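You operate a simulated robot arm through the tools that you are given. There is no shell and no other tool. Be economical: measure what you need, move in short steps, check, and stop when the job is done.

You are at the controls of a simulated robot arm. One attempt, no reset.

## Task
Space the three frames of box TWO at marks ONE, THREE and FIVE.
Fine: the blue sliding board all the way back; frames slid, not lifted, in the order they hang, each bar over its mark; other frames stay; nothing dropped, broken or left on.

It is judged by the outcome, as a careful person would: the job done as asked, and still so three seconds after it is handed in. It fails if anything else is knocked over, pushed out of place, dropped, spilled or broken.

## Robot
A 5-joint arm with a two-finger parallel gripper on a trunk, on a base that drives. Base frame: it is fixed to the floor where the robot stands at the start and does not move with it; the origin is under the middle of the robot, x ahead of it, y to its left, z up; the surface under the hand at the start is at about z = 0.888. Readings come in m, rad, newtons and seconds.
It reaches about 1.134 m from its shoulder. Its first joint turns from -2.601 to 2.601 rad. Places, roughly: comb frame [4.75, 1, 0.5]; sliding board [0.8, 0.1, 1]. Payload 1.57 kg.
The tool frame sits at the grasp point between the pads (the TCP): z along the fingers, y along the line on which they close. The tips reach 0.03 m beyond it. Largest opening 0.11 m; finger width 0.024, thickness 0.012; the body of the gripper, 0.048 by 0.112 m, starts 0.078 m behind the TCP.
Orientation is that of the tool frame in the base frame, as a unit quaternion [w, x, y, z]. With the fingers straight down and closing along the base's y, the tool's x points along the base's -x, its y along +y and its z along -z.

## Interface
- The arm moves only by the tool apply_moves. Its arguments are lists of equal length, an entry for each row: "dp": the shift along the tool's x, y, z in m, a list of three; "rotation": the turn, a rotation vector about the tool's x, y, z in rad, a list of three; "grip": the gripper command, from -1 (shut) to 1 (fully open), values between in proportion. In form: {"dp": [[x, y, z], ...], "rotation": [[wx, wy, wz], ...], "grip": [grip, ...]}. A call has 1 to 12 rows; each row is the pose to reach, as a shift and turn from the pose commanded when the call began, along the tool's axes at that moment. Each row takes 0.2 s and may step no farther than 0.05 m and 0.15 rad from the row before; otherwise, or with a gripper value out of range, the whole call is refused. Where a pose cannot be reached the arm comes as near as it can. A force on the tool above 90 N (or 10 N above the force at the start of the call, whichever is more), or a blocked arm, ends the call early, and 0.2 s more pass. The fingers move at their own pace (about 0.072 m/s each) and stop on an object; they squeeze with about 34 N. The grip force told is the motor's: it shows also when the fingers shut on nothing. Time passes only in rows, and 0.2 s behind the last, so rows that repeat a pose let the fingers close. The reply holds the time, the measured pose of the TCP, the force on the tool along the base axes, the opening and the grip force, in the units named above and with some noise, with the torque about the TCP (base axes, N m) and any sound that the robot's microphone picked up.
- Cameras (640 x 400 px; columns grow to the right, rows downward): "scene" is now at [0.032, 0.2006, 1.9164]; the picture's right is [0.22, -0.98, 0.00], its down [-0.71, -0.16, -0.68] and it looks along [0.66, 0.15, -0.73] (base axes); focal length 289 px, centre (320, 200). "wrist" rides on the gripper at [0.07, 0.016, -0.141] in the tool frame; the picture's right is [-0.23, 0.97, 0.00], its down [-0.85, -0.20, -0.48] and it looks along [-0.47, -0.11, 0.88] (tool axes); focal length 222 px, centre (320, 200). There is no depth. A picture from a camera that has moved, and an enlarged one, comes with that camera's place and axes in the base frame and with its lens. The place of the scene camera against the robot may be out by one fixed shift of up to 0.012 m in any direction.
- capture(camera): a new picture of that camera. No time passes.
- lift_body(by): slides the trunk up (or, below 0, down) by that many m; the arm and the scene camera ride with it, the base frame stays. It gives what a move gives, with no picture.
- roll_base(legs): drives the robot by 1 to 6 legs, each [ahead, turn to the left] in m and rad, along the robot's own axes; the way and the turn of a leg run together, so that a leg with both is an arc; at most 1.5 m and 3.142 rad a leg. The arm and the cameras ride along, it lands a little off, and it stops where it bumps. It gives what a move gives.
- turn_head(pan, tilt): turns the head with the scene camera to pan (to the left, within 2.705 rad either way) and tilt (down, from -0.506 to 1.204), counted from straight ahead of the robot. It gives what a move gives.
- zoom(camera, box): a new picture of the part [left, top, right, bottom] of that camera's present view, enlarged. No time passes.
- sign_off(): hands the job in; it is judged then, once.

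Work in short steps. Places have to be worked out from the pictures, the camera data and where the tool is seen: move nearer, look again, correct. Check each grasp and each placing, and mend what went wrong. You have 120 turns and 90 pictures in all, those below and enlarged ones among them. Open the gripper and draw the arm clear of the work before you hand the job in, unless the task says otherwise; then end with one line.

The tools are called as name(argument=value, ...) on one line, values as JSON. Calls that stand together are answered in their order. apply_moves: Moves the arm, as the interface text tells. Its arguments: {"type":"object","properties":{"dp":{"type":"array"},"rotation":{"type":"array"},"grip":{"type":"array"}},"required":["dp","rotation","grip"]} The other tools are called the same way: lift_body (by) slides the trunk up or down; roll_base (legs) drives the base; turn_head (pan, tilt) turns the head that bears the scene camera; capture (camera) takes a picture; zoom (camera, box) takes an enlarged picture of a part of a camera's view; sign_off () hands the job in.

At the start:

```text
clock: 0.0
position: [0.7451, 0.3427, 1.1956]
ee_rot: [0.0, 0.009, 1.0, 0.0]
ft_force: [0.2, 0.5, 0.5]
moment: [0.02, 0.0, -0.02]
opening: 0.11
grasp_force: 0.0
trunk travel left (down, up): [-0.929, 0.041]
robot x, y, heading: [0.0021, 0.0073, 0.002]
head pan, tilt: [0.222, 0.822]
```

scene: 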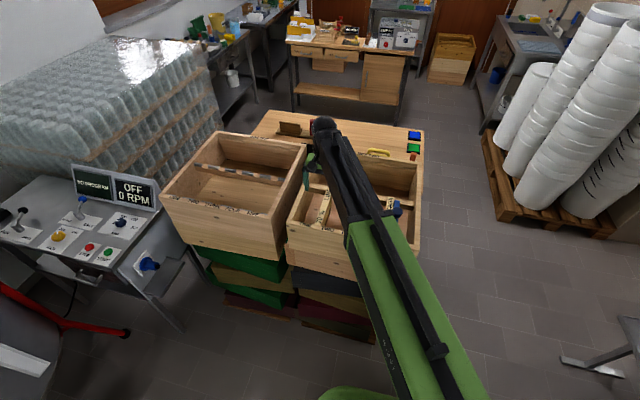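
wrist: 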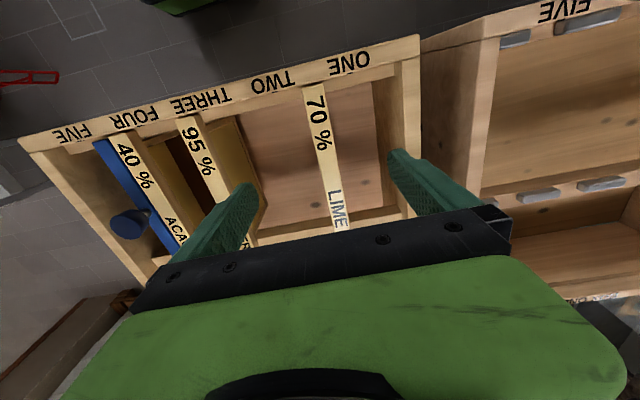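

The wrist picture shows a box with three labelled frames, a blue board with a knob, and marks on the rim. I'll look closer for box labels and the board.

zoom(camera="scene", box=[150, 100, 450, 330])

zoom(camera="wrist", box=[0, 0, 440, 280])

```text
1.74 times, centred on (300, 215) of scene
camera zoom: at [0.032, 0.2006, 1.9164], right [0.22, -0.98, 0.0], down [-0.71, -0.16, -0.68], along [0.66, 0.15, -0.73], focal length 502 px, centre (355, 174)
```

zoom: 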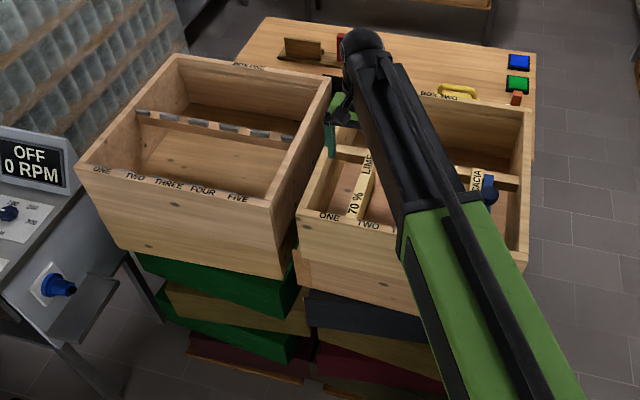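

```text
1.43 times, centred on (220, 140) of wrist
camera zoom: at [0.6748, 0.3612, 1.3381], right [0.24, 0.97, 0.0], down [0.85, -0.22, 0.48], along [0.46, -0.12, -0.88], focal length 317 px, centre (463, 286)
```

zoom: 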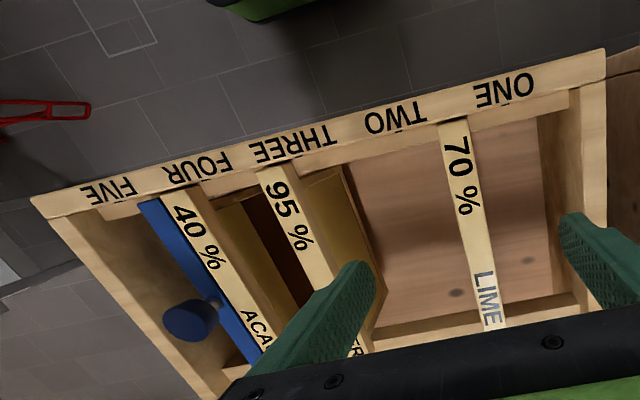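

Box TWO is the right-hand one: LIME 70 % sits near ONE/TWO, 95 % near THREE, 40 % near FOUR, and the board is right of them. The rim seems to be at z≈1.065. I'll raise the hand and shift right to view the box whole.

apply_moves(dp=[[0.03, -0.03, -0.02], [0.06, -0.06, -0.04], [0.09, -0.09, -0.06], [0.1, -0.12, -0.09], [0.1, -0.14, -0.12]], rotation=[[0, 0, 0], [0, 0, 0], [0, 0, 0], [0, 0, 0], [0, 0, 0]], grip=[1, 1, 1, 1, 1])

capture(camera="wrist")

capture(camera="scene")

```text
clock: 1.2
position: [0.6415, 0.2052, 1.195]
ee_rot: [-0.001, 0.009, 1.0, 0.0]
ft_force: [-0.3, -0.1, -0.8]
moment: [0.03, 0.02, -0.02]
opening: 0.1103
grasp_force: 0.1
out of reach, approached as far as the arm can: row 1, 2, 3, 4, 5
trunk travel left (down, up): [-0.929, 0.041]
robot x, y, heading: [0.0012, 0.0101, -0.0]
head pan, tilt: [0.222, 0.822]
```

```text
85 pictures are left
camera wrist: at [0.5719, 0.2244, 1.3383], right [0.24, 0.97, 0.0], down [0.85, -0.21, 0.48], along [0.46, -0.12, -0.88], focal length 222 px, centre (320, 200)
```

wrist: 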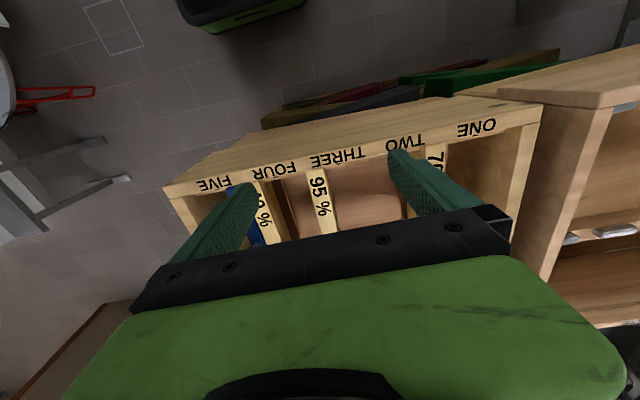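

```text
84 pictures are left
camera scene: at [0.0316, 0.2, 1.9165], right [0.22, -0.98, 0.0], down [-0.71, -0.16, -0.68], along [0.66, 0.15, -0.73], focal length 289 px, centre (320, 200)
```

scene: 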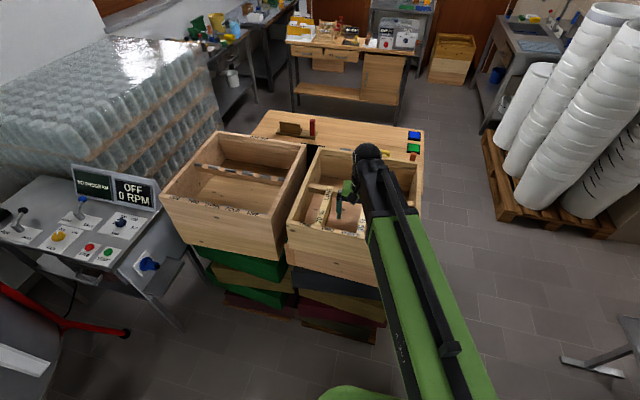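

I'll lift the trunk a little and swing the arm to the right to give the scene camera a clear view into the box.

lift_body(by=0.04)

apply_moves(dp=[[0, -0.05, 0], [0, -0.1, 0], [0, -0.15, 0], [0, -0.2, 0], [0, -0.25, 0], [0, -0.3, 0], [0, -0.35, 0], [0, -0.4, 0], [0, -0.45, 0], [0, -0.5, 0]], rotation=[[0, 0, 0], [0, 0, 0], [0, 0, 0], [0, 0, 0], [0, 0, 0], [0, 0, 0], [0, 0, 0], [0, 0, 0], [0, 0, 0], [0, 0, 0]], grip=[1, 1, 1, 1, 1, 1, 1, 1, 1, 1])

zoom(camera="scene", box=[270, 120, 440, 226])

capture(camera="wrist")

```text
clock: 2.0
position: [0.6417, 0.2075, 1.2352]
ee_rot: [0.001, 0.008, 1.0, 0.0]
ft_force: [-0.5, 1.0, 0.5]
moment: [0.01, 0.02, -0.03]
opening: 0.1098
grasp_force: 0.0
trunk travel left (down, up): [-0.969, 0.001]
robot x, y, heading: [0.0016, 0.0069, 0.001]
head pan, tilt: [0.222, 0.822]
```

```text
clock: 4.2
position: [0.6328, -0.2956, 1.236]
ee_rot: [0.0, 0.009, 1.0, 0.0]
ft_force: [-0.9, -0.2, 0.1]
moment: [-0.02, -0.02, 0.0]
opening: 0.11
grasp_force: 0.1
trunk travel left (down, up): [-0.969, 0.001]
robot x, y, heading: [0.0031, 0.0043, 0.003]
head pan, tilt: [0.222, 0.822]
```

```text
3.76 times, centred on (355, 173) of scene
camera zoom: at [0.032, 0.1993, 1.9566], right [0.22, -0.98, 0.0], down [-0.71, -0.16, -0.68], along [0.66, 0.15, -0.73], focal length 1086 px, centre (188, 302)
```

zoom: 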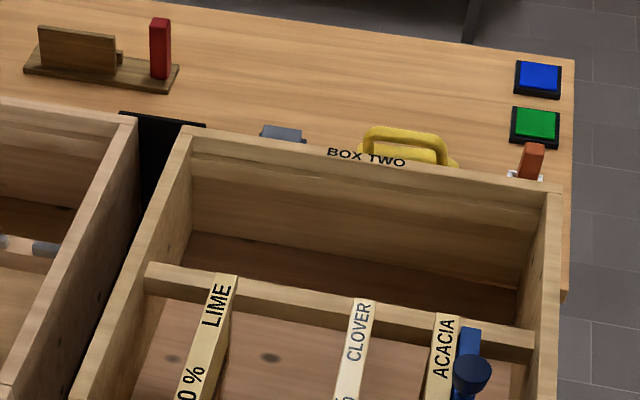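

```text
82 pictures are left
camera wrist: at [0.5637, -0.2764, 1.3779], right [0.24, 0.97, 0.0], down [0.85, -0.22, 0.48], along [0.46, -0.12, -0.88], focal length 222 px, centre (320, 200)
```

wrist: 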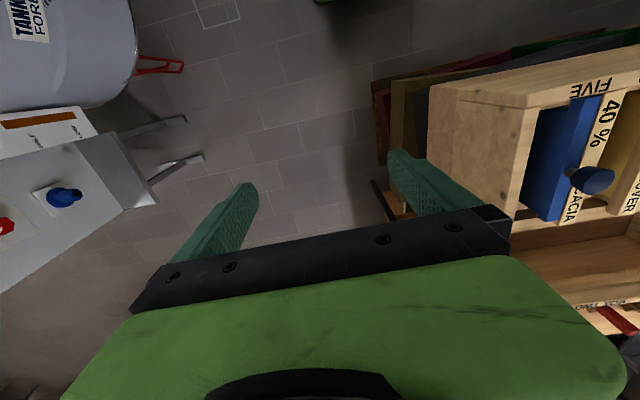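

Knob and board lie beside the ACACIA frame. I'll take sharper zooms of the whole box, front rim included.

zoom(camera="scene", box=[270, 150, 430, 250])

zoom(camera="wrist", box=[480, 60, 640, 240])

```text
4.00 times, centred on (350, 200) of scene
camera zoom: at [0.032, 0.1993, 1.9566], right [0.22, -0.98, 0.0], down [-0.71, -0.16, -0.68], along [0.66, 0.15, -0.73], focal length 1154 px, centre (200, 200)
```

zoom: 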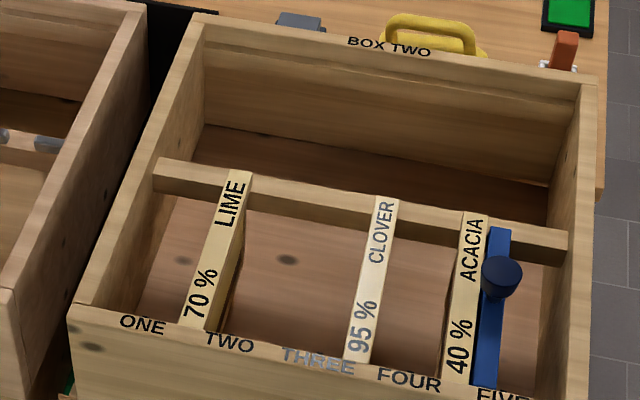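

```text
2.22 times, centred on (560, 150) of wrist
camera zoom: at [0.5637, -0.2764, 1.3779], right [0.24, 0.97, 0.0], down [0.85, -0.22, 0.48], along [0.46, -0.12, -0.88], focal length 494 px, centre (-213, 311)
```

zoom: 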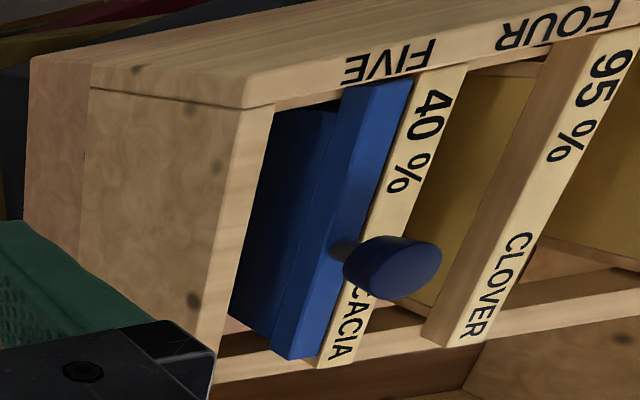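

The knob stands upright on the board's top at roughly (0.78, 0.074, 1.09). Bars are at about y = 0.350, 0.197 and 0.102; the marks at about 0.400, 0.229 and 0.064. I'll move above the knob at a safe height and look again.

apply_moves(dp=[[-0.015, 0.045, 0], [-0.03, 0.09, 0], [-0.045, 0.135, 0], [-0.06, 0.18, 0], [-0.08, 0.22, 0], [-0.095, 0.265, 0], [-0.11, 0.31, 0], [-0.13, 0.35, 0], [-0.14, 0.372, 0], [-0.14, 0.372, 0.02]], rotation=[[0, 0, -0.018], [0, 0, -0.018], [0, 0, -0.018], [0, 0, -0.018], [0, 0, -0.018], [0, 0, -0.018], [0, 0, -0.018], [0, 0, -0.018], [0, 0, -0.018], [0, 0, -0.018]], grip=[1, 1, 1, 1, 1, 1, 1, 1, 1, 1])

capture(camera="wrist")

```text
clock: 6.4
position: [0.7788, 0.0759, 1.2356]
ee_rot: [-0.001, 0.0, 1.0, 0.0]
ft_force: [-0.8, -0.3, -0.4]
moment: [0.01, 0.01, -0.03]
opening: 0.1098
grasp_force: 0.0
out of reach, approached as far as the arm can: row 10
trunk travel left (down, up): [-0.969, 0.001]
robot x, y, heading: [-0.0018, 0.0069, 0.001]
head pan, tilt: [0.222, 0.822]
```

```text
79 pictures are left
camera wrist: at [0.7092, 0.0933, 1.3781], right [0.23, 0.97, 0.0], down [0.85, -0.2, 0.48], along [0.47, -0.11, -0.88], focal length 222 px, centre (320, 200)
```

wrist: 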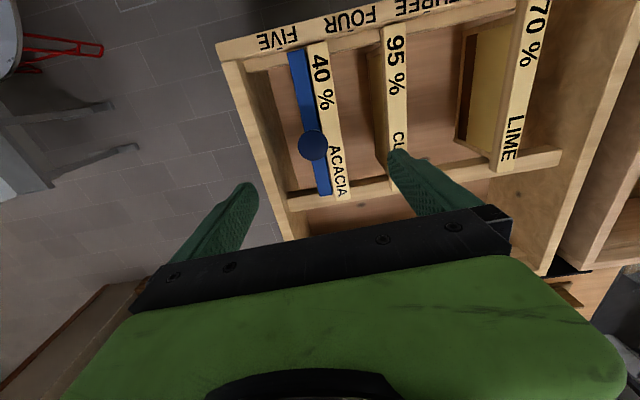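

Here height evidently follows the trunk only. I'll zoom in for precise bar, mark and knob positions.

zoom(camera="wrist", box=[210, 0, 410, 125])

zoom(camera="wrist", box=[230, 100, 390, 200])

```text
3.20 times, centred on (310, 62) of wrist
camera zoom: at [0.7092, 0.0933, 1.3781], right [0.23, 0.97, 0.0], down [0.85, -0.2, 0.48], along [0.47, -0.11, -0.88], focal length 711 px, centre (352, 640)
```

zoom: 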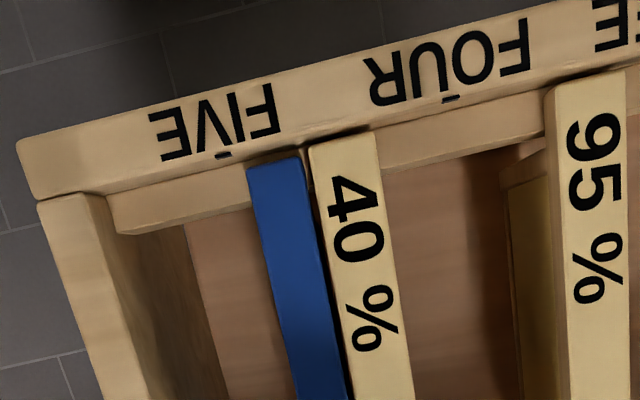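

```text
4.00 times, centred on (310, 150) of wrist
camera zoom: at [0.7092, 0.0933, 1.3781], right [0.23, 0.97, 0.0], down [0.85, -0.2, 0.48], along [0.47, -0.11, -0.88], focal length 888 px, centre (360, 400)
```

zoom: 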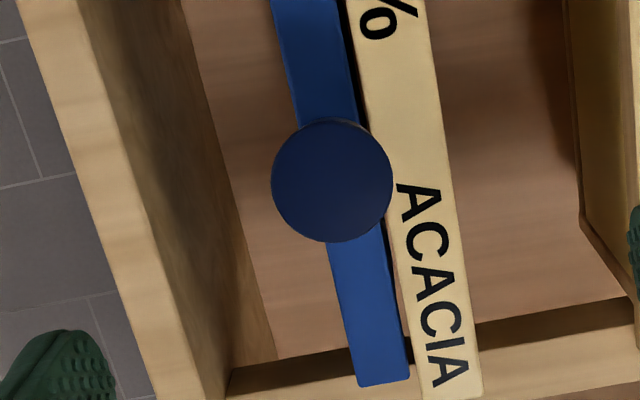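

FIVE's tick is at y≈0.055, ACACIA's bar at ≈0.099, board at ≈0.072, knob at (0.78, 0.07). I'll spin the tool 90° so the fingers close along x: this grips the knob clear of the bars, and later two fingertips can push a bar squarely.

apply_moves(dp=[[0, 0, 0], [0, 0, 0], [0, 0, 0], [0, 0, 0], [0, 0, 0], [0, 0, 0], [0, 0, 0], [0, 0, 0], [0, 0, 0], [0, 0, 0], [0, 0, 0]], rotation=[[0, 0, 0.1428], [0, 0, 0.2856], [0, 0, 0.4284], [0, 0, 0.5712], [0, 0, 0.714], [0, 0, 0.8568], [0, 0, 0.9996], [0, 0, 1.1424], [0, 0, 1.2852], [0, 0, 1.428], [0, 0, 1.5708]], grip=[1, 1, 1, 1, 1, 1, 1, 1, 1, 1, 1])

capture(camera="wrist")

```text
clock: 8.8
position: [0.779, 0.0757, 1.2357]
ee_rot: [0.001, 0.709, 0.706, 0.001]
ft_force: [-0.5, 0.2, 1.3]
moment: [-0.04, 0.0, 0.01]
opening: 0.1101
grasp_force: 0.0
trunk travel left (down, up): [-0.969, 0.001]
robot x, y, heading: [-0.0018, 0.0097, -0.0]
head pan, tilt: [0.222, 0.822]
```

```text
76 pictures are left
camera wrist: at [0.7956, 0.1467, 1.3781], right [0.97, -0.23, 0.0], down [-0.2, -0.85, 0.48], along [-0.11, -0.47, -0.88], focal length 222 px, centre (320, 200)
```

wrist: 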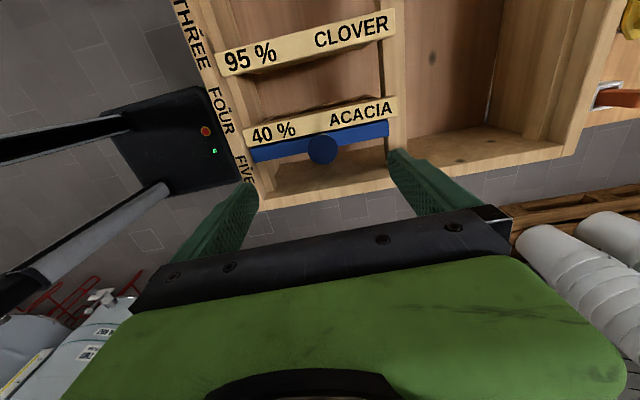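

Knob at (0.778, 0.068). I'll centre over it and lower the trunk by 0.10, then look.

apply_moves(dp=[[-0.0075, 0, 0], [-0.0075, 0, 0]], rotation=[[0, 0, 0], [0, 0, 0]], grip=[1, 1])

lift_body(by=-0.1)

capture(camera="wrist")

zoom(camera="scene", box=[280, 120, 440, 220])

```text
clock: 9.4
position: [0.7789, 0.0681, 1.2362]
ee_rot: [0.0, 0.708, 0.707, 0.001]
ft_force: [-0.3, 0.4, -0.7]
moment: [0.0, 0.0, 0.0]
opening: 0.1102
grasp_force: 0.0
trunk travel left (down, up): [-0.969, 0.001]
robot x, y, heading: [-0.0024, 0.0074, 0.004]
head pan, tilt: [0.222, 0.822]
```

```text
clock: 10.8
position: [0.7796, 0.0678, 1.1366]
ee_rot: [0.001, 0.707, 0.707, 0.0]
ft_force: [0.2, 0.9, -0.4]
moment: [0.05, -0.02, 0.01]
opening: 0.1099
grasp_force: 0.1
trunk travel left (down, up): [-0.869, 0.101]
robot x, y, heading: [-0.0027, 0.0072, 0.0]
head pan, tilt: [0.222, 0.822]
```

```text
75 pictures are left
camera wrist: at [0.7953, 0.1389, 1.2781], right [0.97, -0.23, 0.0], down [-0.2, -0.86, 0.48], along [-0.11, -0.47, -0.88], focal length 222 px, centre (320, 200)
```

wrist: 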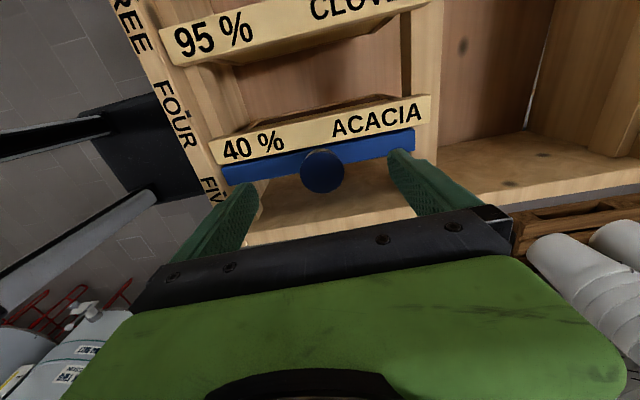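

```text
4.00 times, centred on (360, 170) of scene
camera zoom: at [0.032, 0.2005, 1.8565], right [0.22, -0.98, 0.0], down [-0.71, -0.16, -0.68], along [0.66, 0.15, -0.73], focal length 1154 px, centre (160, 320)
```

zoom: 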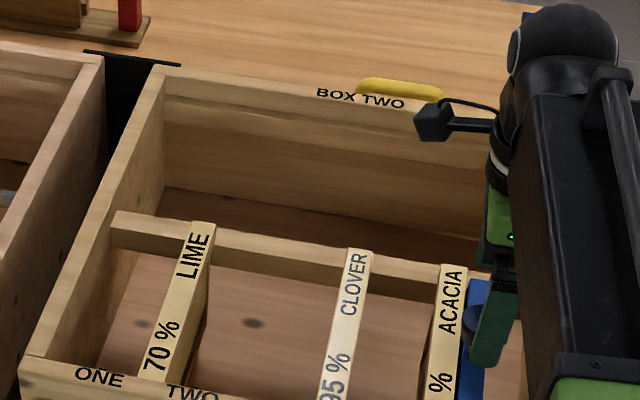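

Triangulating gives the knob at about (0.780, 0.065, 1.08). I'll lower 0.036 (tips ≈1.07), then close and see.

lift_body(by=-0.036)

capture(camera="wrist")

zoom(camera="scene", box=[340, 130, 440, 192])

```text
clock: 11.6
position: [0.7783, 0.0679, 1.0988]
ee_rot: [0.0, 0.707, 0.707, 0.0]
ft_force: [-0.4, 0.0, -0.2]
moment: [0.01, 0.0, 0.01]
opening: 0.1099
grasp_force: 0.1
trunk travel left (down, up): [-0.833, 0.137]
robot x, y, heading: [-0.0025, 0.0054, 0.001]
head pan, tilt: [0.222, 0.822]
```

```text
73 pictures are left
camera wrist: at [0.7953, 0.1389, 1.2421], right [0.97, -0.23, 0.0], down [-0.2, -0.85, 0.48], along [-0.11, -0.47, -0.88], focal length 222 px, centre (320, 200)
```

wrist: 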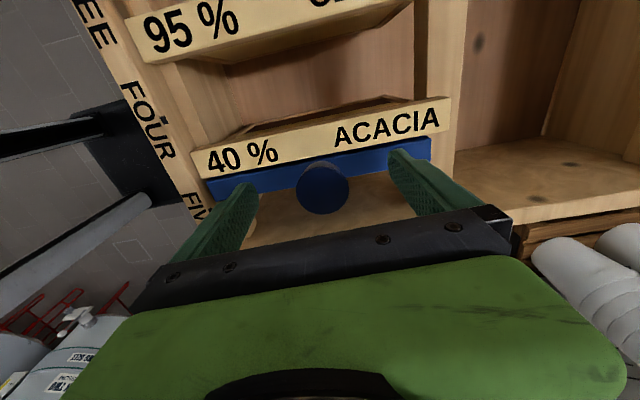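

```text
6.40 times, centred on (390, 161) of scene
camera zoom: at [0.032, 0.2005, 1.8204], right [0.22, -0.98, 0.0], down [-0.71, -0.16, -0.68], along [0.66, 0.15, -0.73], focal length 1847 px, centre (-128, 450)
```

zoom: 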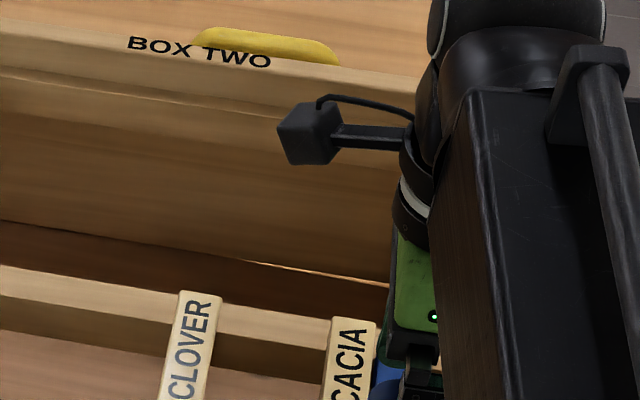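

The fingers straddle the knob; I'll close and see whether they catch it.

apply_moves(dp=[[-0.004, 0, 0], [-0.004, 0, 0], [-0.004, 0, 0], [-0.004, 0, 0]], rotation=[[0, 0, 0], [0, 0, 0], [0, 0, 0], [0, 0, 0]], grip=[0.3, -0.1, -0.1, -0.1])

zoom(camera="wrist", box=[180, 80, 460, 255])

```text
clock: 12.6
position: [0.7795, 0.0645, 1.0996]
ee_rot: [0.0, 0.707, 0.707, 0.0]
ft_force: [-0.5, -0.3, -0.5]
moment: [-0.01, 0.01, -0.02]
opening: 0.0493
grasp_force: 0.0
trunk travel left (down, up): [-0.833, 0.137]
robot x, y, heading: [0.0008, 0.0038, 0.005]
head pan, tilt: [0.222, 0.822]
```

```text
2.29 times, centred on (320, 168) of wrist
camera zoom: at [0.7956, 0.135, 1.2421], right [0.97, -0.23, 0.0], down [-0.2, -0.85, 0.48], along [-0.11, -0.47, -0.88], focal length 508 px, centre (320, 274)
```

zoom: 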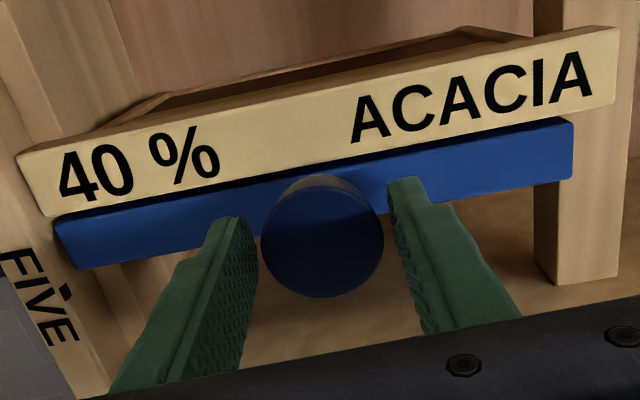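

The knob is centred between the fingers. Closing.

apply_moves(dp=[[0, 0, 0], [0, 0, 0], [0, 0, 0]], rotation=[[0, 0, 0], [0, 0, 0], [0, 0, 0]], grip=[-0.5, -0.5, -0.5])

zoom(camera="wrist", box=[180, 80, 460, 255])

```text
clock: 13.4
position: [0.7811, 0.0644, 1.1007]
ee_rot: [0.0, 0.707, 0.708, 0.001]
ft_force: [17.1, -0.5, 13.0]
moment: [0.0, -0.19, -0.23]
opening: 0.0385
grasp_force: 44.0
trunk travel left (down, up): [-0.833, 0.137]
robot x, y, heading: [0.0002, 0.0079, 0.004]
head pan, tilt: [0.222, 0.822]
```

```text
2.29 times, centred on (320, 168) of wrist
camera zoom: at [0.7966, 0.1349, 1.2419], right [0.97, -0.23, 0.0], down [-0.2, -0.85, 0.48], along [-0.11, -0.47, -0.88], focal length 508 px, centre (320, 274)
```

zoom: 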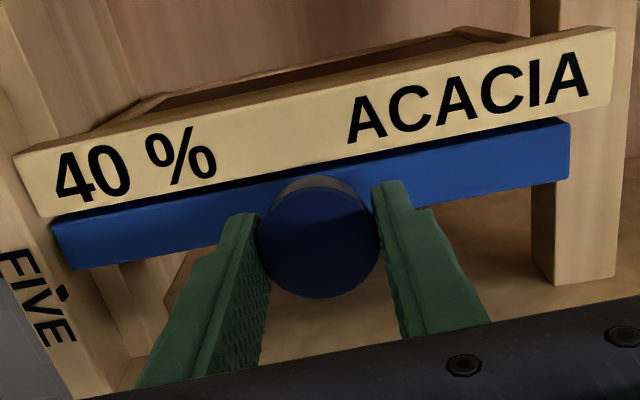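

Knob held (opening 0.0385). Sliding the board toward −y in small steps.

apply_moves(dp=[[-0.004, 0.002, 0], [-0.009, 0.002, 0], [-0.014, 0.002, 0], [-0.019, 0.002, 0], [-0.024, 0.002, 0], [-0.028, 0.002, 0]], rotation=[[0, 0, 0], [0, 0, 0], [0, 0, 0], [0, 0, 0], [0, 0, 0], [0, 0, 0]], grip=[-0.5, -0.5, -0.5, -0.5, -0.5, -0.5])

capture(camera="wrist")

```text
clock: 14.8
position: [0.7792, 0.0365, 1.0995]
ee_rot: [-0.002, 0.708, 0.706, -0.001]
ft_force: [-24.1, 3.4, -27.6]
moment: [0.34, 0.02, -0.1]
opening: 0.0385
grasp_force: 44.4
trunk travel left (down, up): [-0.833, 0.137]
robot x, y, heading: [-0.0024, 0.0067, -0.0]
head pan, tilt: [0.222, 0.822]
```

```text
69 pictures are left
camera wrist: at [0.7965, 0.1075, 1.2418], right [0.97, -0.23, 0.0], down [-0.2, -0.85, 0.48], along [-0.11, -0.47, -0.88], focal length 222 px, centre (320, 200)
```

wrist: 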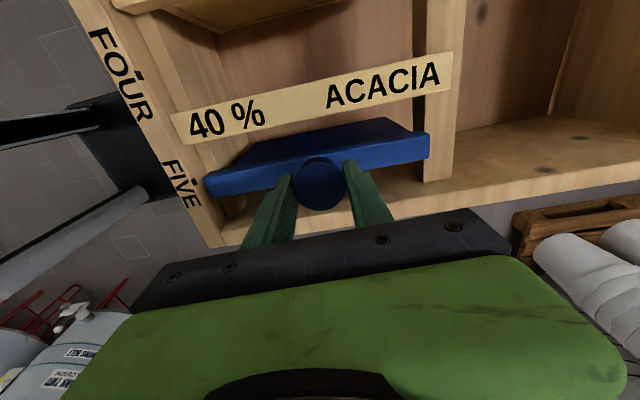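

The board slides with the knob and the frames stay put. Continuing in small steps to the stop.

apply_moves(dp=[[-0.004, -0.001, 0], [-0.007, -0.001, 0], [-0.01, -0.001, 0], [-0.013, -0.001, 0], [-0.016, -0.001, 0], [-0.019, -0.001, 0]], rotation=[[0, 0, 0], [0, 0, 0], [0, 0, 0], [0, 0, 0], [0, 0, 0], [0, 0, 0]], grip=[-0.5, -0.5, -0.5, -0.5, -0.5, -0.5])

capture(camera="wrist")

```text
clock: 16.2
position: [0.7783, 0.0174, 1.0996]
ee_rot: [-0.001, 0.707, 0.707, -0.001]
ft_force: [-25.3, 3.0, -31.6]
moment: [0.02, 0.02, -0.08]
opening: 0.0385
grasp_force: 44.1
trunk travel left (down, up): [-0.833, 0.137]
robot x, y, heading: [-0.0027, 0.009, 0.004]
head pan, tilt: [0.222, 0.822]
```

```text
68 pictures are left
camera wrist: at [0.796, 0.0887, 1.2419], right [0.97, -0.23, 0.0], down [-0.2, -0.85, 0.48], along [-0.11, -0.47, -0.88], focal length 222 px, centre (320, 200)
```

wrist: 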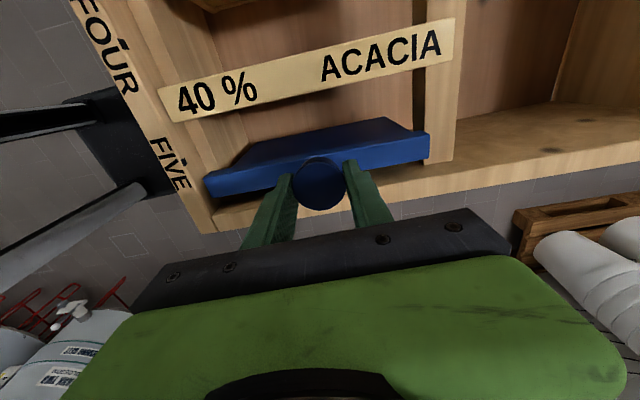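

No resistance yet and a gap to the wall remains; continuing.

apply_moves(dp=[[-0.003, 0, 0], [-0.006, 0, 0], [-0.009, 0, 0], [-0.012, 0, 0], [-0.015, 0, 0], [-0.018, 0, 0]], rotation=[[0, 0, 0], [0, 0, 0], [0, 0, 0], [0, 0, 0], [0, 0, 0], [0, 0, 0]], grip=[-0.5, -0.5, -0.5, -0.5, -0.5, -0.5])

capture(camera="wrist")

```text
clock: 17.6
position: [0.7784, 0.0035, 1.1008]
ee_rot: [-0.001, 0.707, 0.707, 0.0]
ft_force: [-24.0, 26.6, -28.1]
moment: [0.12, 0.0, -0.31]
opening: 0.0385
grasp_force: 44.0
trunk travel left (down, up): [-0.833, 0.137]
robot x, y, heading: [-0.0023, 0.0054, 0.003]
head pan, tilt: [0.222, 0.822]
```

```text
67 pictures are left
camera wrist: at [0.7954, 0.0745, 1.2424], right [0.97, -0.23, 0.0], down [-0.2, -0.86, 0.48], along [-0.11, -0.46, -0.88], focal length 222 px, centre (320, 200)
```

wrist: 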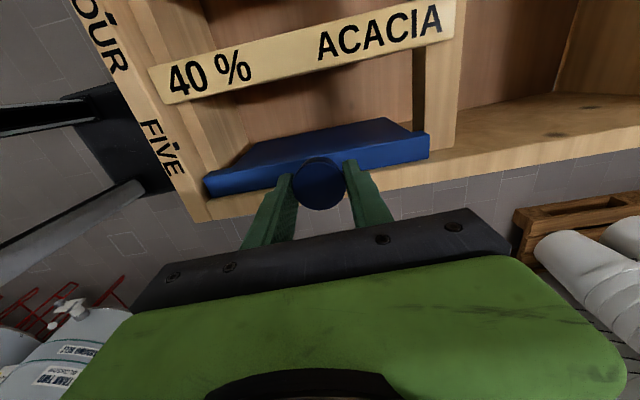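

Contact with the wall at y≈0.0035 (26 N). I'll relax the load slightly, open, raise the trunk clear and inspect.

apply_moves(dp=[[0.003, 0, 0], [0.003, 0, 0], [0.003, 0, 0], [0.003, 0, 0]], rotation=[[0, 0, 0], [0, 0, 0], [0, 0, 0], [0, 0, 0]], grip=[-0.5, 0.4, 0.4, 0.4])

lift_body(by=0.1)

capture(camera="wrist")

```text
clock: 18.6
position: [0.7796, 0.0012, 1.1007]
ee_rot: [0.0, 0.706, 0.708, 0.0]
ft_force: [-0.2, 0.8, 0.1]
moment: [0.01, 0.02, 0.01]
opening: 0.0771
grasp_force: 0.0
trunk travel left (down, up): [-0.833, 0.137]
robot x, y, heading: [0.0002, 0.0028, -0.001]
head pan, tilt: [0.222, 0.822]
```

```text
clock: 19.9
position: [0.7803, 0.0019, 1.2013]
ee_rot: [0.001, 0.707, 0.707, 0.0]
ft_force: [0.6, -0.3, -0.5]
moment: [-0.03, -0.02, -0.01]
opening: 0.077
grasp_force: 0.0
trunk travel left (down, up): [-0.933, 0.037]
robot x, y, heading: [0.0019, 0.0041, 0.0]
head pan, tilt: [0.222, 0.822]
```

```text
66 pictures are left
camera wrist: at [0.7962, 0.0729, 1.342], right [0.97, -0.23, 0.0], down [-0.2, -0.85, 0.48], along [-0.11, -0.47, -0.88], focal length 222 px, centre (320, 200)
```

wrist: 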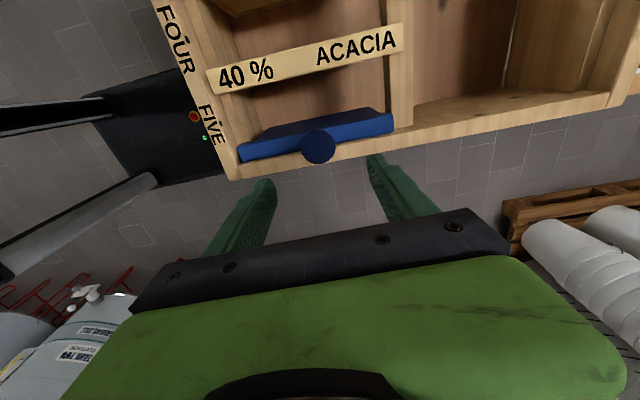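

The board is flush with the right wall. Now I'll move over the gap between ACACIA and CLOVER (y≈0.14) with fingers wide open and look.

apply_moves(dp=[[0.045, 0, 0], [0.09, 0, 0], [0.138, -0.001, 0], [0.138, -0.001, 0]], rotation=[[0, 0, 0], [0, 0, 0], [0, 0, 0], [0, 0, 0]], grip=[0.6, 0.6, 0.6, 0.6])

capture(camera="wrist")

zoom(camera="wrist", box=[180, 60, 420, 210])

```text
clock: 20.9
position: [0.779, 0.1381, 1.1999]
ee_rot: [0.0, 0.707, 0.707, 0.0]
ft_force: [-0.1, -0.1, -0.6]
moment: [0.04, 0.01, 0.03]
opening: 0.0881
grasp_force: 0.0
trunk travel left (down, up): [-0.933, 0.037]
robot x, y, heading: [-0.0021, 0.0043, 0.001]
head pan, tilt: [0.222, 0.822]
```

```text
65 pictures are left
camera wrist: at [0.7957, 0.2096, 1.3422], right [0.97, -0.23, 0.0], down [-0.2, -0.86, 0.48], along [-0.11, -0.47, -0.88], focal length 222 px, centre (320, 200)
```

wrist: 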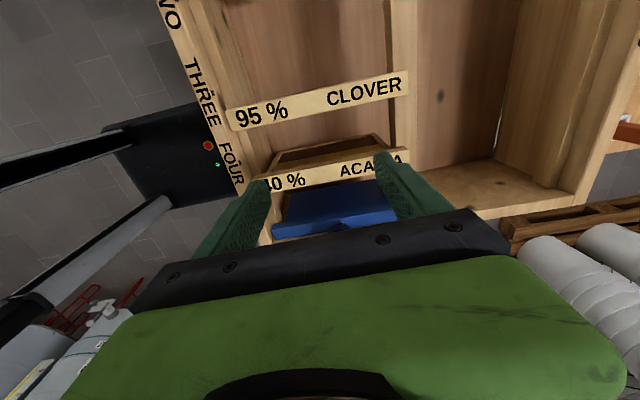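

```text
2.67 times, centred on (300, 135) of wrist
camera zoom: at [0.7957, 0.2096, 1.3422], right [0.97, -0.23, 0.0], down [-0.2, -0.86, 0.48], along [-0.11, -0.47, -0.88], focal length 592 px, centre (373, 373)
```

zoom: 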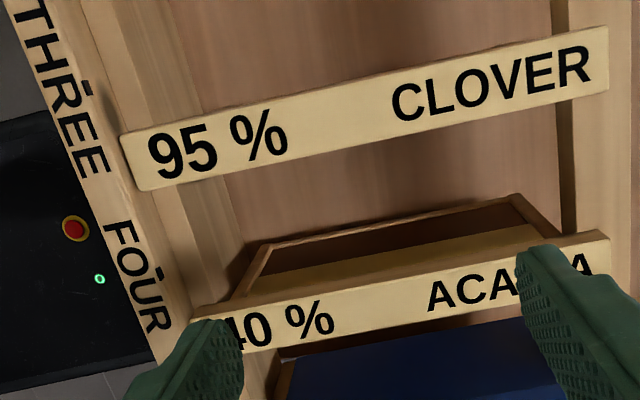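

ACACIA's bar is at y≈0.101 and CLOVER's at ≈0.187, so the fingers at 0.138 are in the clear gap. I'll lower to tips ≈1.047.

lift_body(by=-0.1)

lift_body(by=-0.022)

capture(camera="wrist")

```text
clock: 22.2
position: [0.7797, 0.1386, 1.1003]
ee_rot: [0.001, 0.707, 0.707, -0.001]
ft_force: [-0.2, 0.8, 0.7]
moment: [0.0, -0.01, 0.0]
opening: 0.0881
grasp_force: 0.0
trunk travel left (down, up): [-0.833, 0.137]
robot x, y, heading: [0.0013, 0.005, 0.004]
head pan, tilt: [0.222, 0.822]
```

```text
clock: 22.9
position: [0.7793, 0.1384, 1.0778]
ee_rot: [0.0, 0.707, 0.707, 0.001]
ft_force: [-1.0, 0.1, 0.7]
moment: [0.0, 0.0, 0.02]
opening: 0.0882
grasp_force: 0.0
trunk travel left (down, up): [-0.811, 0.159]
robot x, y, heading: [-0.0003, 0.0088, -0.0]
head pan, tilt: [0.222, 0.822]
```

```text
63 pictures are left
camera wrist: at [0.7956, 0.21, 1.2201], right [0.97, -0.23, 0.0], down [-0.2, -0.86, 0.48], along [-0.11, -0.47, -0.88], focal length 222 px, centre (320, 200)
```

wrist: 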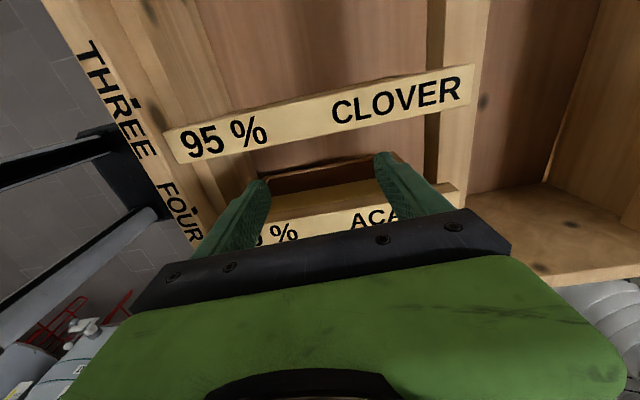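

Now pushing ACACIA toward −y conservatively to TCP y≈0.092, then check.

apply_moves(dp=[[-0.008, 0, 0], [-0.014, 0, 0], [-0.02, 0, 0], [-0.026, 0, 0], [-0.032, 0, 0], [-0.037, 0, 0], [-0.042, 0, 0], [-0.046, 0, 0]], rotation=[[0, 0, 0], [0, 0, 0], [0, 0, 0], [0, 0, 0], [0, 0, 0], [0, 0, 0], [0, 0, 0], [0, 0, 0]], grip=[0.6, 0.6, 0.6, 0.6, 0.6, 0.6, 0.6, 0.6])

capture(camera="wrist")

capture(camera="scene")

```text
clock: 24.7
position: [0.7785, 0.0929, 1.0787]
ee_rot: [0.0, 0.707, 0.708, 0.0]
ft_force: [0.3, 2.1, 3.1]
moment: [0.1, 0.06, -0.03]
opening: 0.0883
grasp_force: 0.0
trunk travel left (down, up): [-0.811, 0.159]
robot x, y, heading: [0.0036, 0.0058, 0.002]
head pan, tilt: [0.222, 0.822]
```

```text
62 pictures are left
camera wrist: at [0.7955, 0.1639, 1.2202], right [0.97, -0.23, 0.0], down [-0.2, -0.86, 0.48], along [-0.11, -0.47, -0.88], focal length 222 px, centre (320, 200)
```

wrist: 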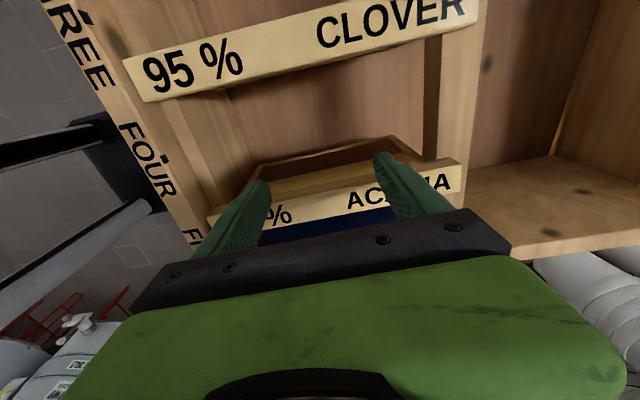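

```text
61 pictures are left
camera scene: at [0.0317, 0.2008, 1.7985], right [0.22, -0.98, 0.0], down [-0.71, -0.16, -0.68], along [0.66, 0.15, -0.73], focal length 289 px, centre (320, 200)
```

scene: 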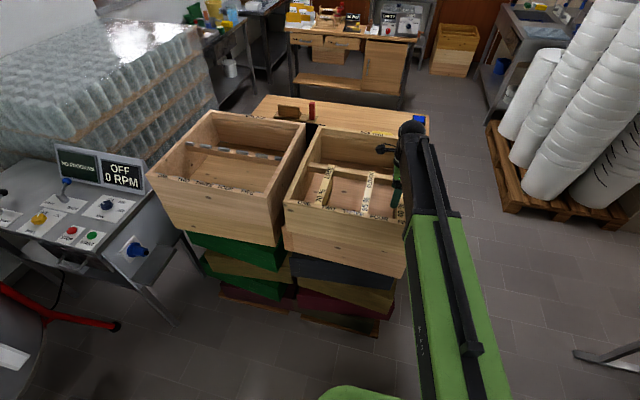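

I'll zoom to see whether the fingers push the bar's side or ride on its top.

zoom(camera="wrist", box=[180, 110, 480, 270])

zoom(camera="scene", box=[290, 120, 430, 240])

```text
2.13 times, centred on (330, 190) of wrist
camera zoom: at [0.7955, 0.1639, 1.2202], right [0.97, -0.23, 0.0], down [-0.2, -0.86, 0.48], along [-0.11, -0.47, -0.88], focal length 474 px, centre (299, 221)
```

zoom: 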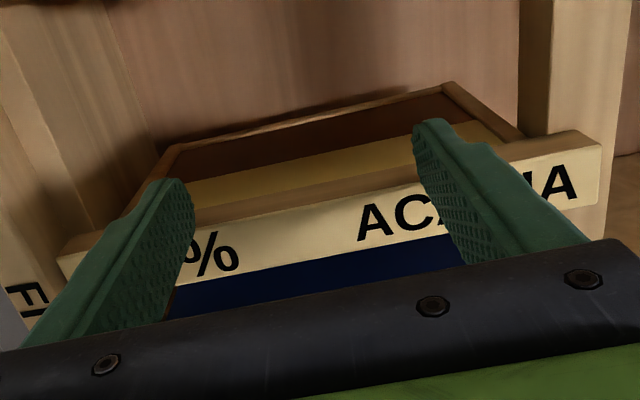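

```text
3.33 times, centred on (360, 180) of scene
camera zoom: at [0.0317, 0.2008, 1.7985], right [0.22, -0.98, 0.0], down [-0.71, -0.16, -0.68], along [0.66, 0.15, -0.73], focal length 962 px, centre (187, 267)
```

zoom: 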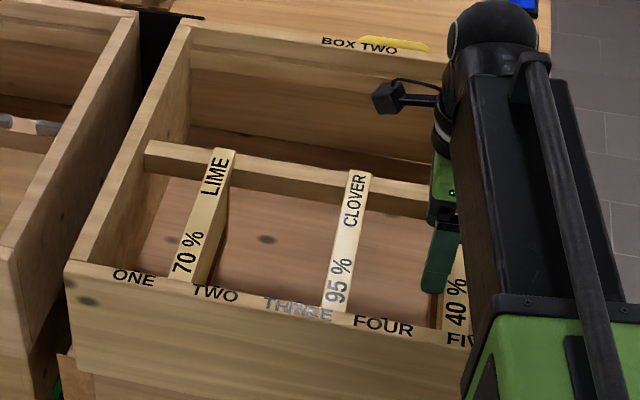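

The fingers bear on the bar's side; about 0.012–0.017 remains to FIVE. Pushing 0.010 more.

apply_moves(dp=[[-0.004, 0, 0], [-0.007, 0, 0], [-0.01, 0, 0], [-0.01, 0, 0]], rotation=[[0, 0, 0], [0, 0, 0], [0, 0, 0], [0, 0, 0]], grip=[0.6, 0.6, 0.6, 0.6])

capture(camera="wrist")

```text
clock: 25.7
position: [0.7796, 0.084, 1.0778]
ee_rot: [-0.001, 0.707, 0.708, 0.0]
ft_force: [0.1, 2.0, -0.2]
moment: [0.03, 0.04, -0.05]
opening: 0.0882
grasp_force: 0.1
trunk travel left (down, up): [-0.811, 0.159]
robot x, y, heading: [-0.0, 0.0063, 0.008]
head pan, tilt: [0.222, 0.822]
```

```text
58 pictures are left
camera wrist: at [0.7954, 0.1544, 1.22], right [0.97, -0.23, 0.0], down [-0.2, -0.85, 0.48], along [-0.11, -0.47, -0.88], focal length 222 px, centre (320, 200)
```

wrist: 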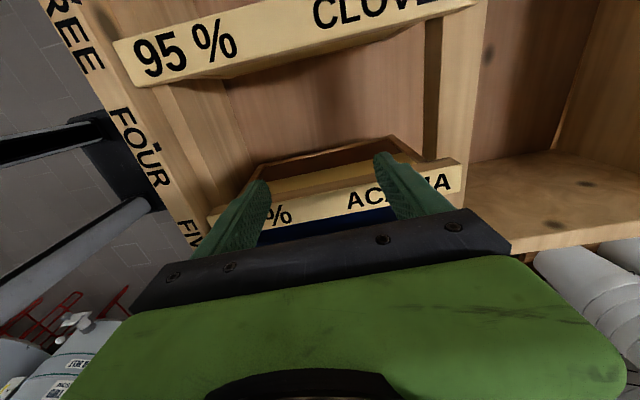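

I'll back off, raise, and place the camera directly above the FIVE tick to measure without parallax.

apply_moves(dp=[[0.01, 0, 0], [0.02, 0, 0]], rotation=[[0, 0, 0], [0, 0, 0]], grip=[0.6, 0.6])

lift_body(by=0.1)

apply_moves(dp=[[-0.04, -0.02, 0], [-0.08, -0.05, 0], [-0.11, -0.08, 0], [-0.11, -0.08, 0]], rotation=[[0, 0, 0], [0, 0, 0], [0, 0, 0], [0, 0, 0]], grip=[0.6, 0.6, 0.6, 0.6])

capture(camera="wrist")

```text
clock: 26.3
position: [0.7799, 0.1027, 1.0781]
ee_rot: [0.0, 0.707, 0.707, 0.001]
ft_force: [-0.1, -0.1, -0.3]
moment: [0.0, -0.01, -0.02]
opening: 0.0883
grasp_force: 0.0
trunk travel left (down, up): [-0.811, 0.159]
robot x, y, heading: [0.0022, 0.0067, 0.0]
head pan, tilt: [0.222, 0.822]
```

```text
clock: 27.6
position: [0.7799, 0.1039, 1.1775]
ee_rot: [0.0, 0.707, 0.707, 0.001]
ft_force: [-0.3, 0.0, -0.1]
moment: [0.04, 0.0, 0.0]
opening: 0.088
grasp_force: 0.0
trunk travel left (down, up): [-0.911, 0.059]
robot x, y, heading: [-0.0027, 0.0038, 0.003]
head pan, tilt: [0.222, 0.822]
```

```text
clock: 28.6
position: [0.7004, -0.0064, 1.178]
ee_rot: [0.001, 0.707, 0.707, 0.0]
ft_force: [-0.1, 0.1, -0.5]
moment: [-0.04, 0.04, 0.01]
opening: 0.0881
grasp_force: 0.1
trunk travel left (down, up): [-0.911, 0.059]
robot x, y, heading: [0.0017, 0.0035, 0.004]
head pan, tilt: [0.222, 0.822]
```

```text
57 pictures are left
camera wrist: at [0.7166, 0.0646, 1.3198], right [0.97, -0.23, 0.0], down [-0.2, -0.85, 0.48], along [-0.11, -0.47, -0.88], focal length 222 px, centre (320, 200)
```

wrist: 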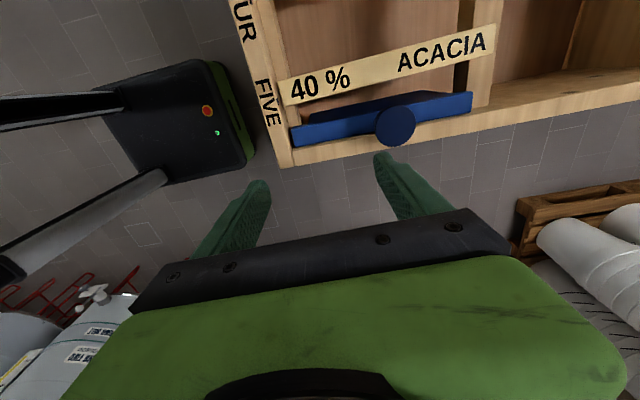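

zoom(camera="wrist", box=[220, 40, 380, 140])

```text
4.00 times, centred on (300, 90) of wrist
camera zoom: at [0.7166, 0.0646, 1.3198], right [0.97, -0.23, 0.0], down [-0.2, -0.85, 0.48], along [-0.11, -0.47, -0.88], focal length 888 px, centre (400, 640)
```

zoom: 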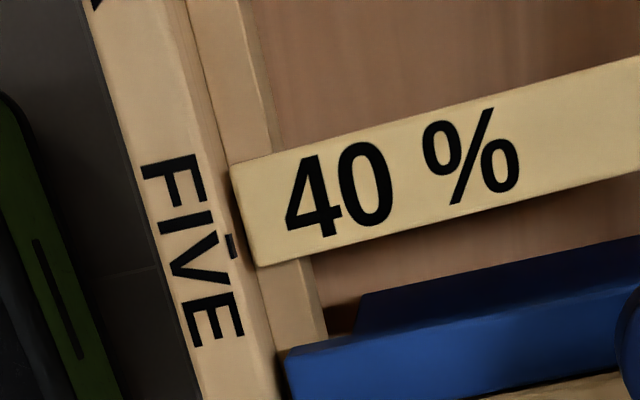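

The bar's centre is about 0.007 short of the FIVE tick (bar y≈0.0592, tick ≈0.0527). I'll go back, lower and push 0.007 farther than before.

apply_moves(dp=[[0.04, 0.03, 0], [0.08, 0.06, 0], [0.11, 0.08, 0], [0.11, 0.08, 0]], rotation=[[0, 0, 0], [0, 0, 0], [0, 0, 0], [0, 0, 0]], grip=[0.6, 0.6, 0.6, 0.6])

lift_body(by=-0.1)

apply_moves(dp=[[-0.008, 0, 0], [-0.014, 0, 0], [-0.019, 0, 0], [-0.023, 0, 0], [-0.0265, 0, 0], [-0.0265, 0, 0]], rotation=[[0, 0, 0], [0, 0, 0], [0, 0, 0], [0, 0, 0], [0, 0, 0], [0, 0, 0]], grip=[0.6, 0.6, 0.6, 0.6, 0.6, 0.6])

apply_moves(dp=[[0.01, 0, 0], [0.025, 0, 0]], rotation=[[0, 0, 0], [0, 0, 0]], grip=[0.6, 0.6])

lift_body(by=0.1)

apply_moves(dp=[[-0.04, -0.02, 0], [-0.08, -0.05, 0], [-0.11, -0.08, 0], [-0.11, -0.08, 0]], rotation=[[0, 0, 0], [0, 0, 0], [0, 0, 0], [0, 0, 0]], grip=[0.6, 0.6, 0.6, 0.6])

zoom(camera="wrist", box=[220, 40, 380, 140])

capture(camera="wrist")

```text
clock: 29.6
position: [0.7796, 0.1029, 1.1782]
ee_rot: [0.0, 0.707, 0.707, 0.0]
ft_force: [1.2, 0.7, -0.6]
moment: [-0.02, -0.02, 0.0]
opening: 0.088
grasp_force: 0.1
trunk travel left (down, up): [-0.911, 0.059]
robot x, y, heading: [0.0004, 0.0088, 0.006]
head pan, tilt: [0.222, 0.822]
```

```text
clock: 31.0
position: [0.78, 0.1036, 1.0782]
ee_rot: [0.0, 0.707, 0.707, 0.0]
ft_force: [-0.3, 0.2, -0.6]
moment: [-0.04, -0.03, 0.01]
opening: 0.0881
grasp_force: 0.3
trunk travel left (down, up): [-0.811, 0.159]
robot x, y, heading: [-0.0013, 0.01, 0.005]
head pan, tilt: [0.222, 0.822]
```

```text
clock: 32.4
position: [0.7801, 0.0767, 1.0767]
ee_rot: [0.0, 0.707, 0.707, 0.0]
ft_force: [0.3, 0.9, -0.1]
moment: [-0.01, -0.02, 0.0]
opening: 0.088
grasp_force: 0.2
trunk travel left (down, up): [-0.811, 0.159]
robot x, y, heading: [-0.0001, 0.0054, 0.003]
head pan, tilt: [0.222, 0.822]
```

```text
clock: 33.0
position: [0.78, 0.1016, 1.0779]
ee_rot: [0.0, 0.707, 0.707, 0.0]
ft_force: [-0.5, 1.2, 0.4]
moment: [-0.01, 0.01, -0.02]
opening: 0.0877
grasp_force: 0.1
trunk travel left (down, up): [-0.811, 0.159]
robot x, y, heading: [0.0027, 0.0102, 0.001]
head pan, tilt: [0.222, 0.822]
```

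```text
clock: 34.3
position: [0.7803, 0.1025, 1.1783]
ee_rot: [0.0, 0.707, 0.707, 0.0]
ft_force: [0.3, 0.4, 0.7]
moment: [-0.03, -0.01, 0.05]
opening: 0.0885
grasp_force: 0.2
trunk travel left (down, up): [-0.911, 0.059]
robot x, y, heading: [0.0009, 0.0067, 0.001]
head pan, tilt: [0.222, 0.822]
```

```text
clock: 35.3
position: [0.7012, -0.0078, 1.1775]
ee_rot: [0.0, 0.707, 0.707, 0.0]
ft_force: [0.9, -0.8, 1.1]
moment: [0.01, 0.02, 0.0]
opening: 0.0882
grasp_force: 0.0
trunk travel left (down, up): [-0.911, 0.059]
robot x, y, heading: [-0.0004, 0.0062, 0.002]
head pan, tilt: [0.222, 0.822]
```

```text
4.00 times, centred on (300, 90) of wrist
camera zoom: at [0.7172, 0.0627, 1.3198], right [0.97, -0.23, 0.0], down [-0.2, -0.85, 0.48], along [-0.11, -0.47, -0.88], focal length 888 px, centre (400, 640)
```

zoom: 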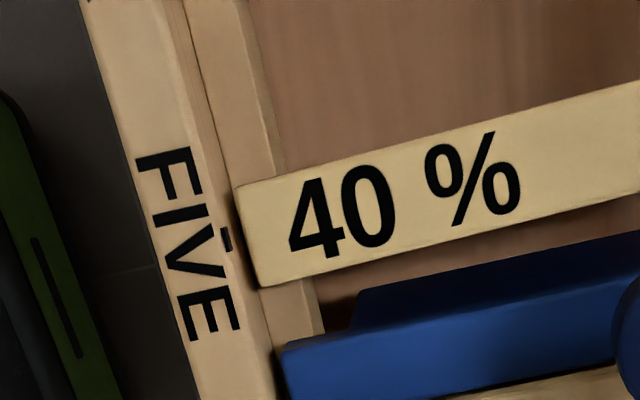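

```text
54 pictures are left
camera wrist: at [0.7172, 0.0627, 1.3198], right [0.97, -0.23, 0.0], down [-0.2, -0.85, 0.48], along [-0.11, -0.47, -0.88], focal length 222 px, centre (320, 200)
```

wrist: 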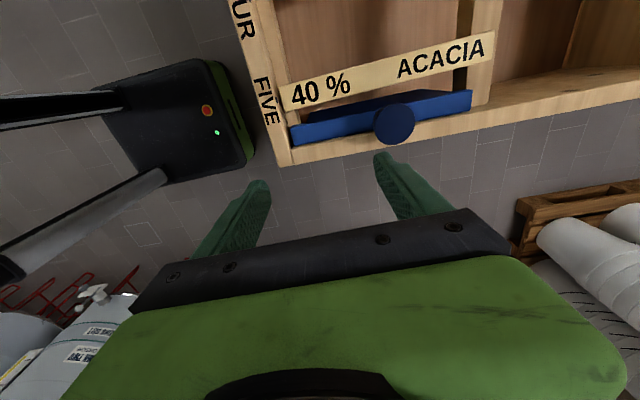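

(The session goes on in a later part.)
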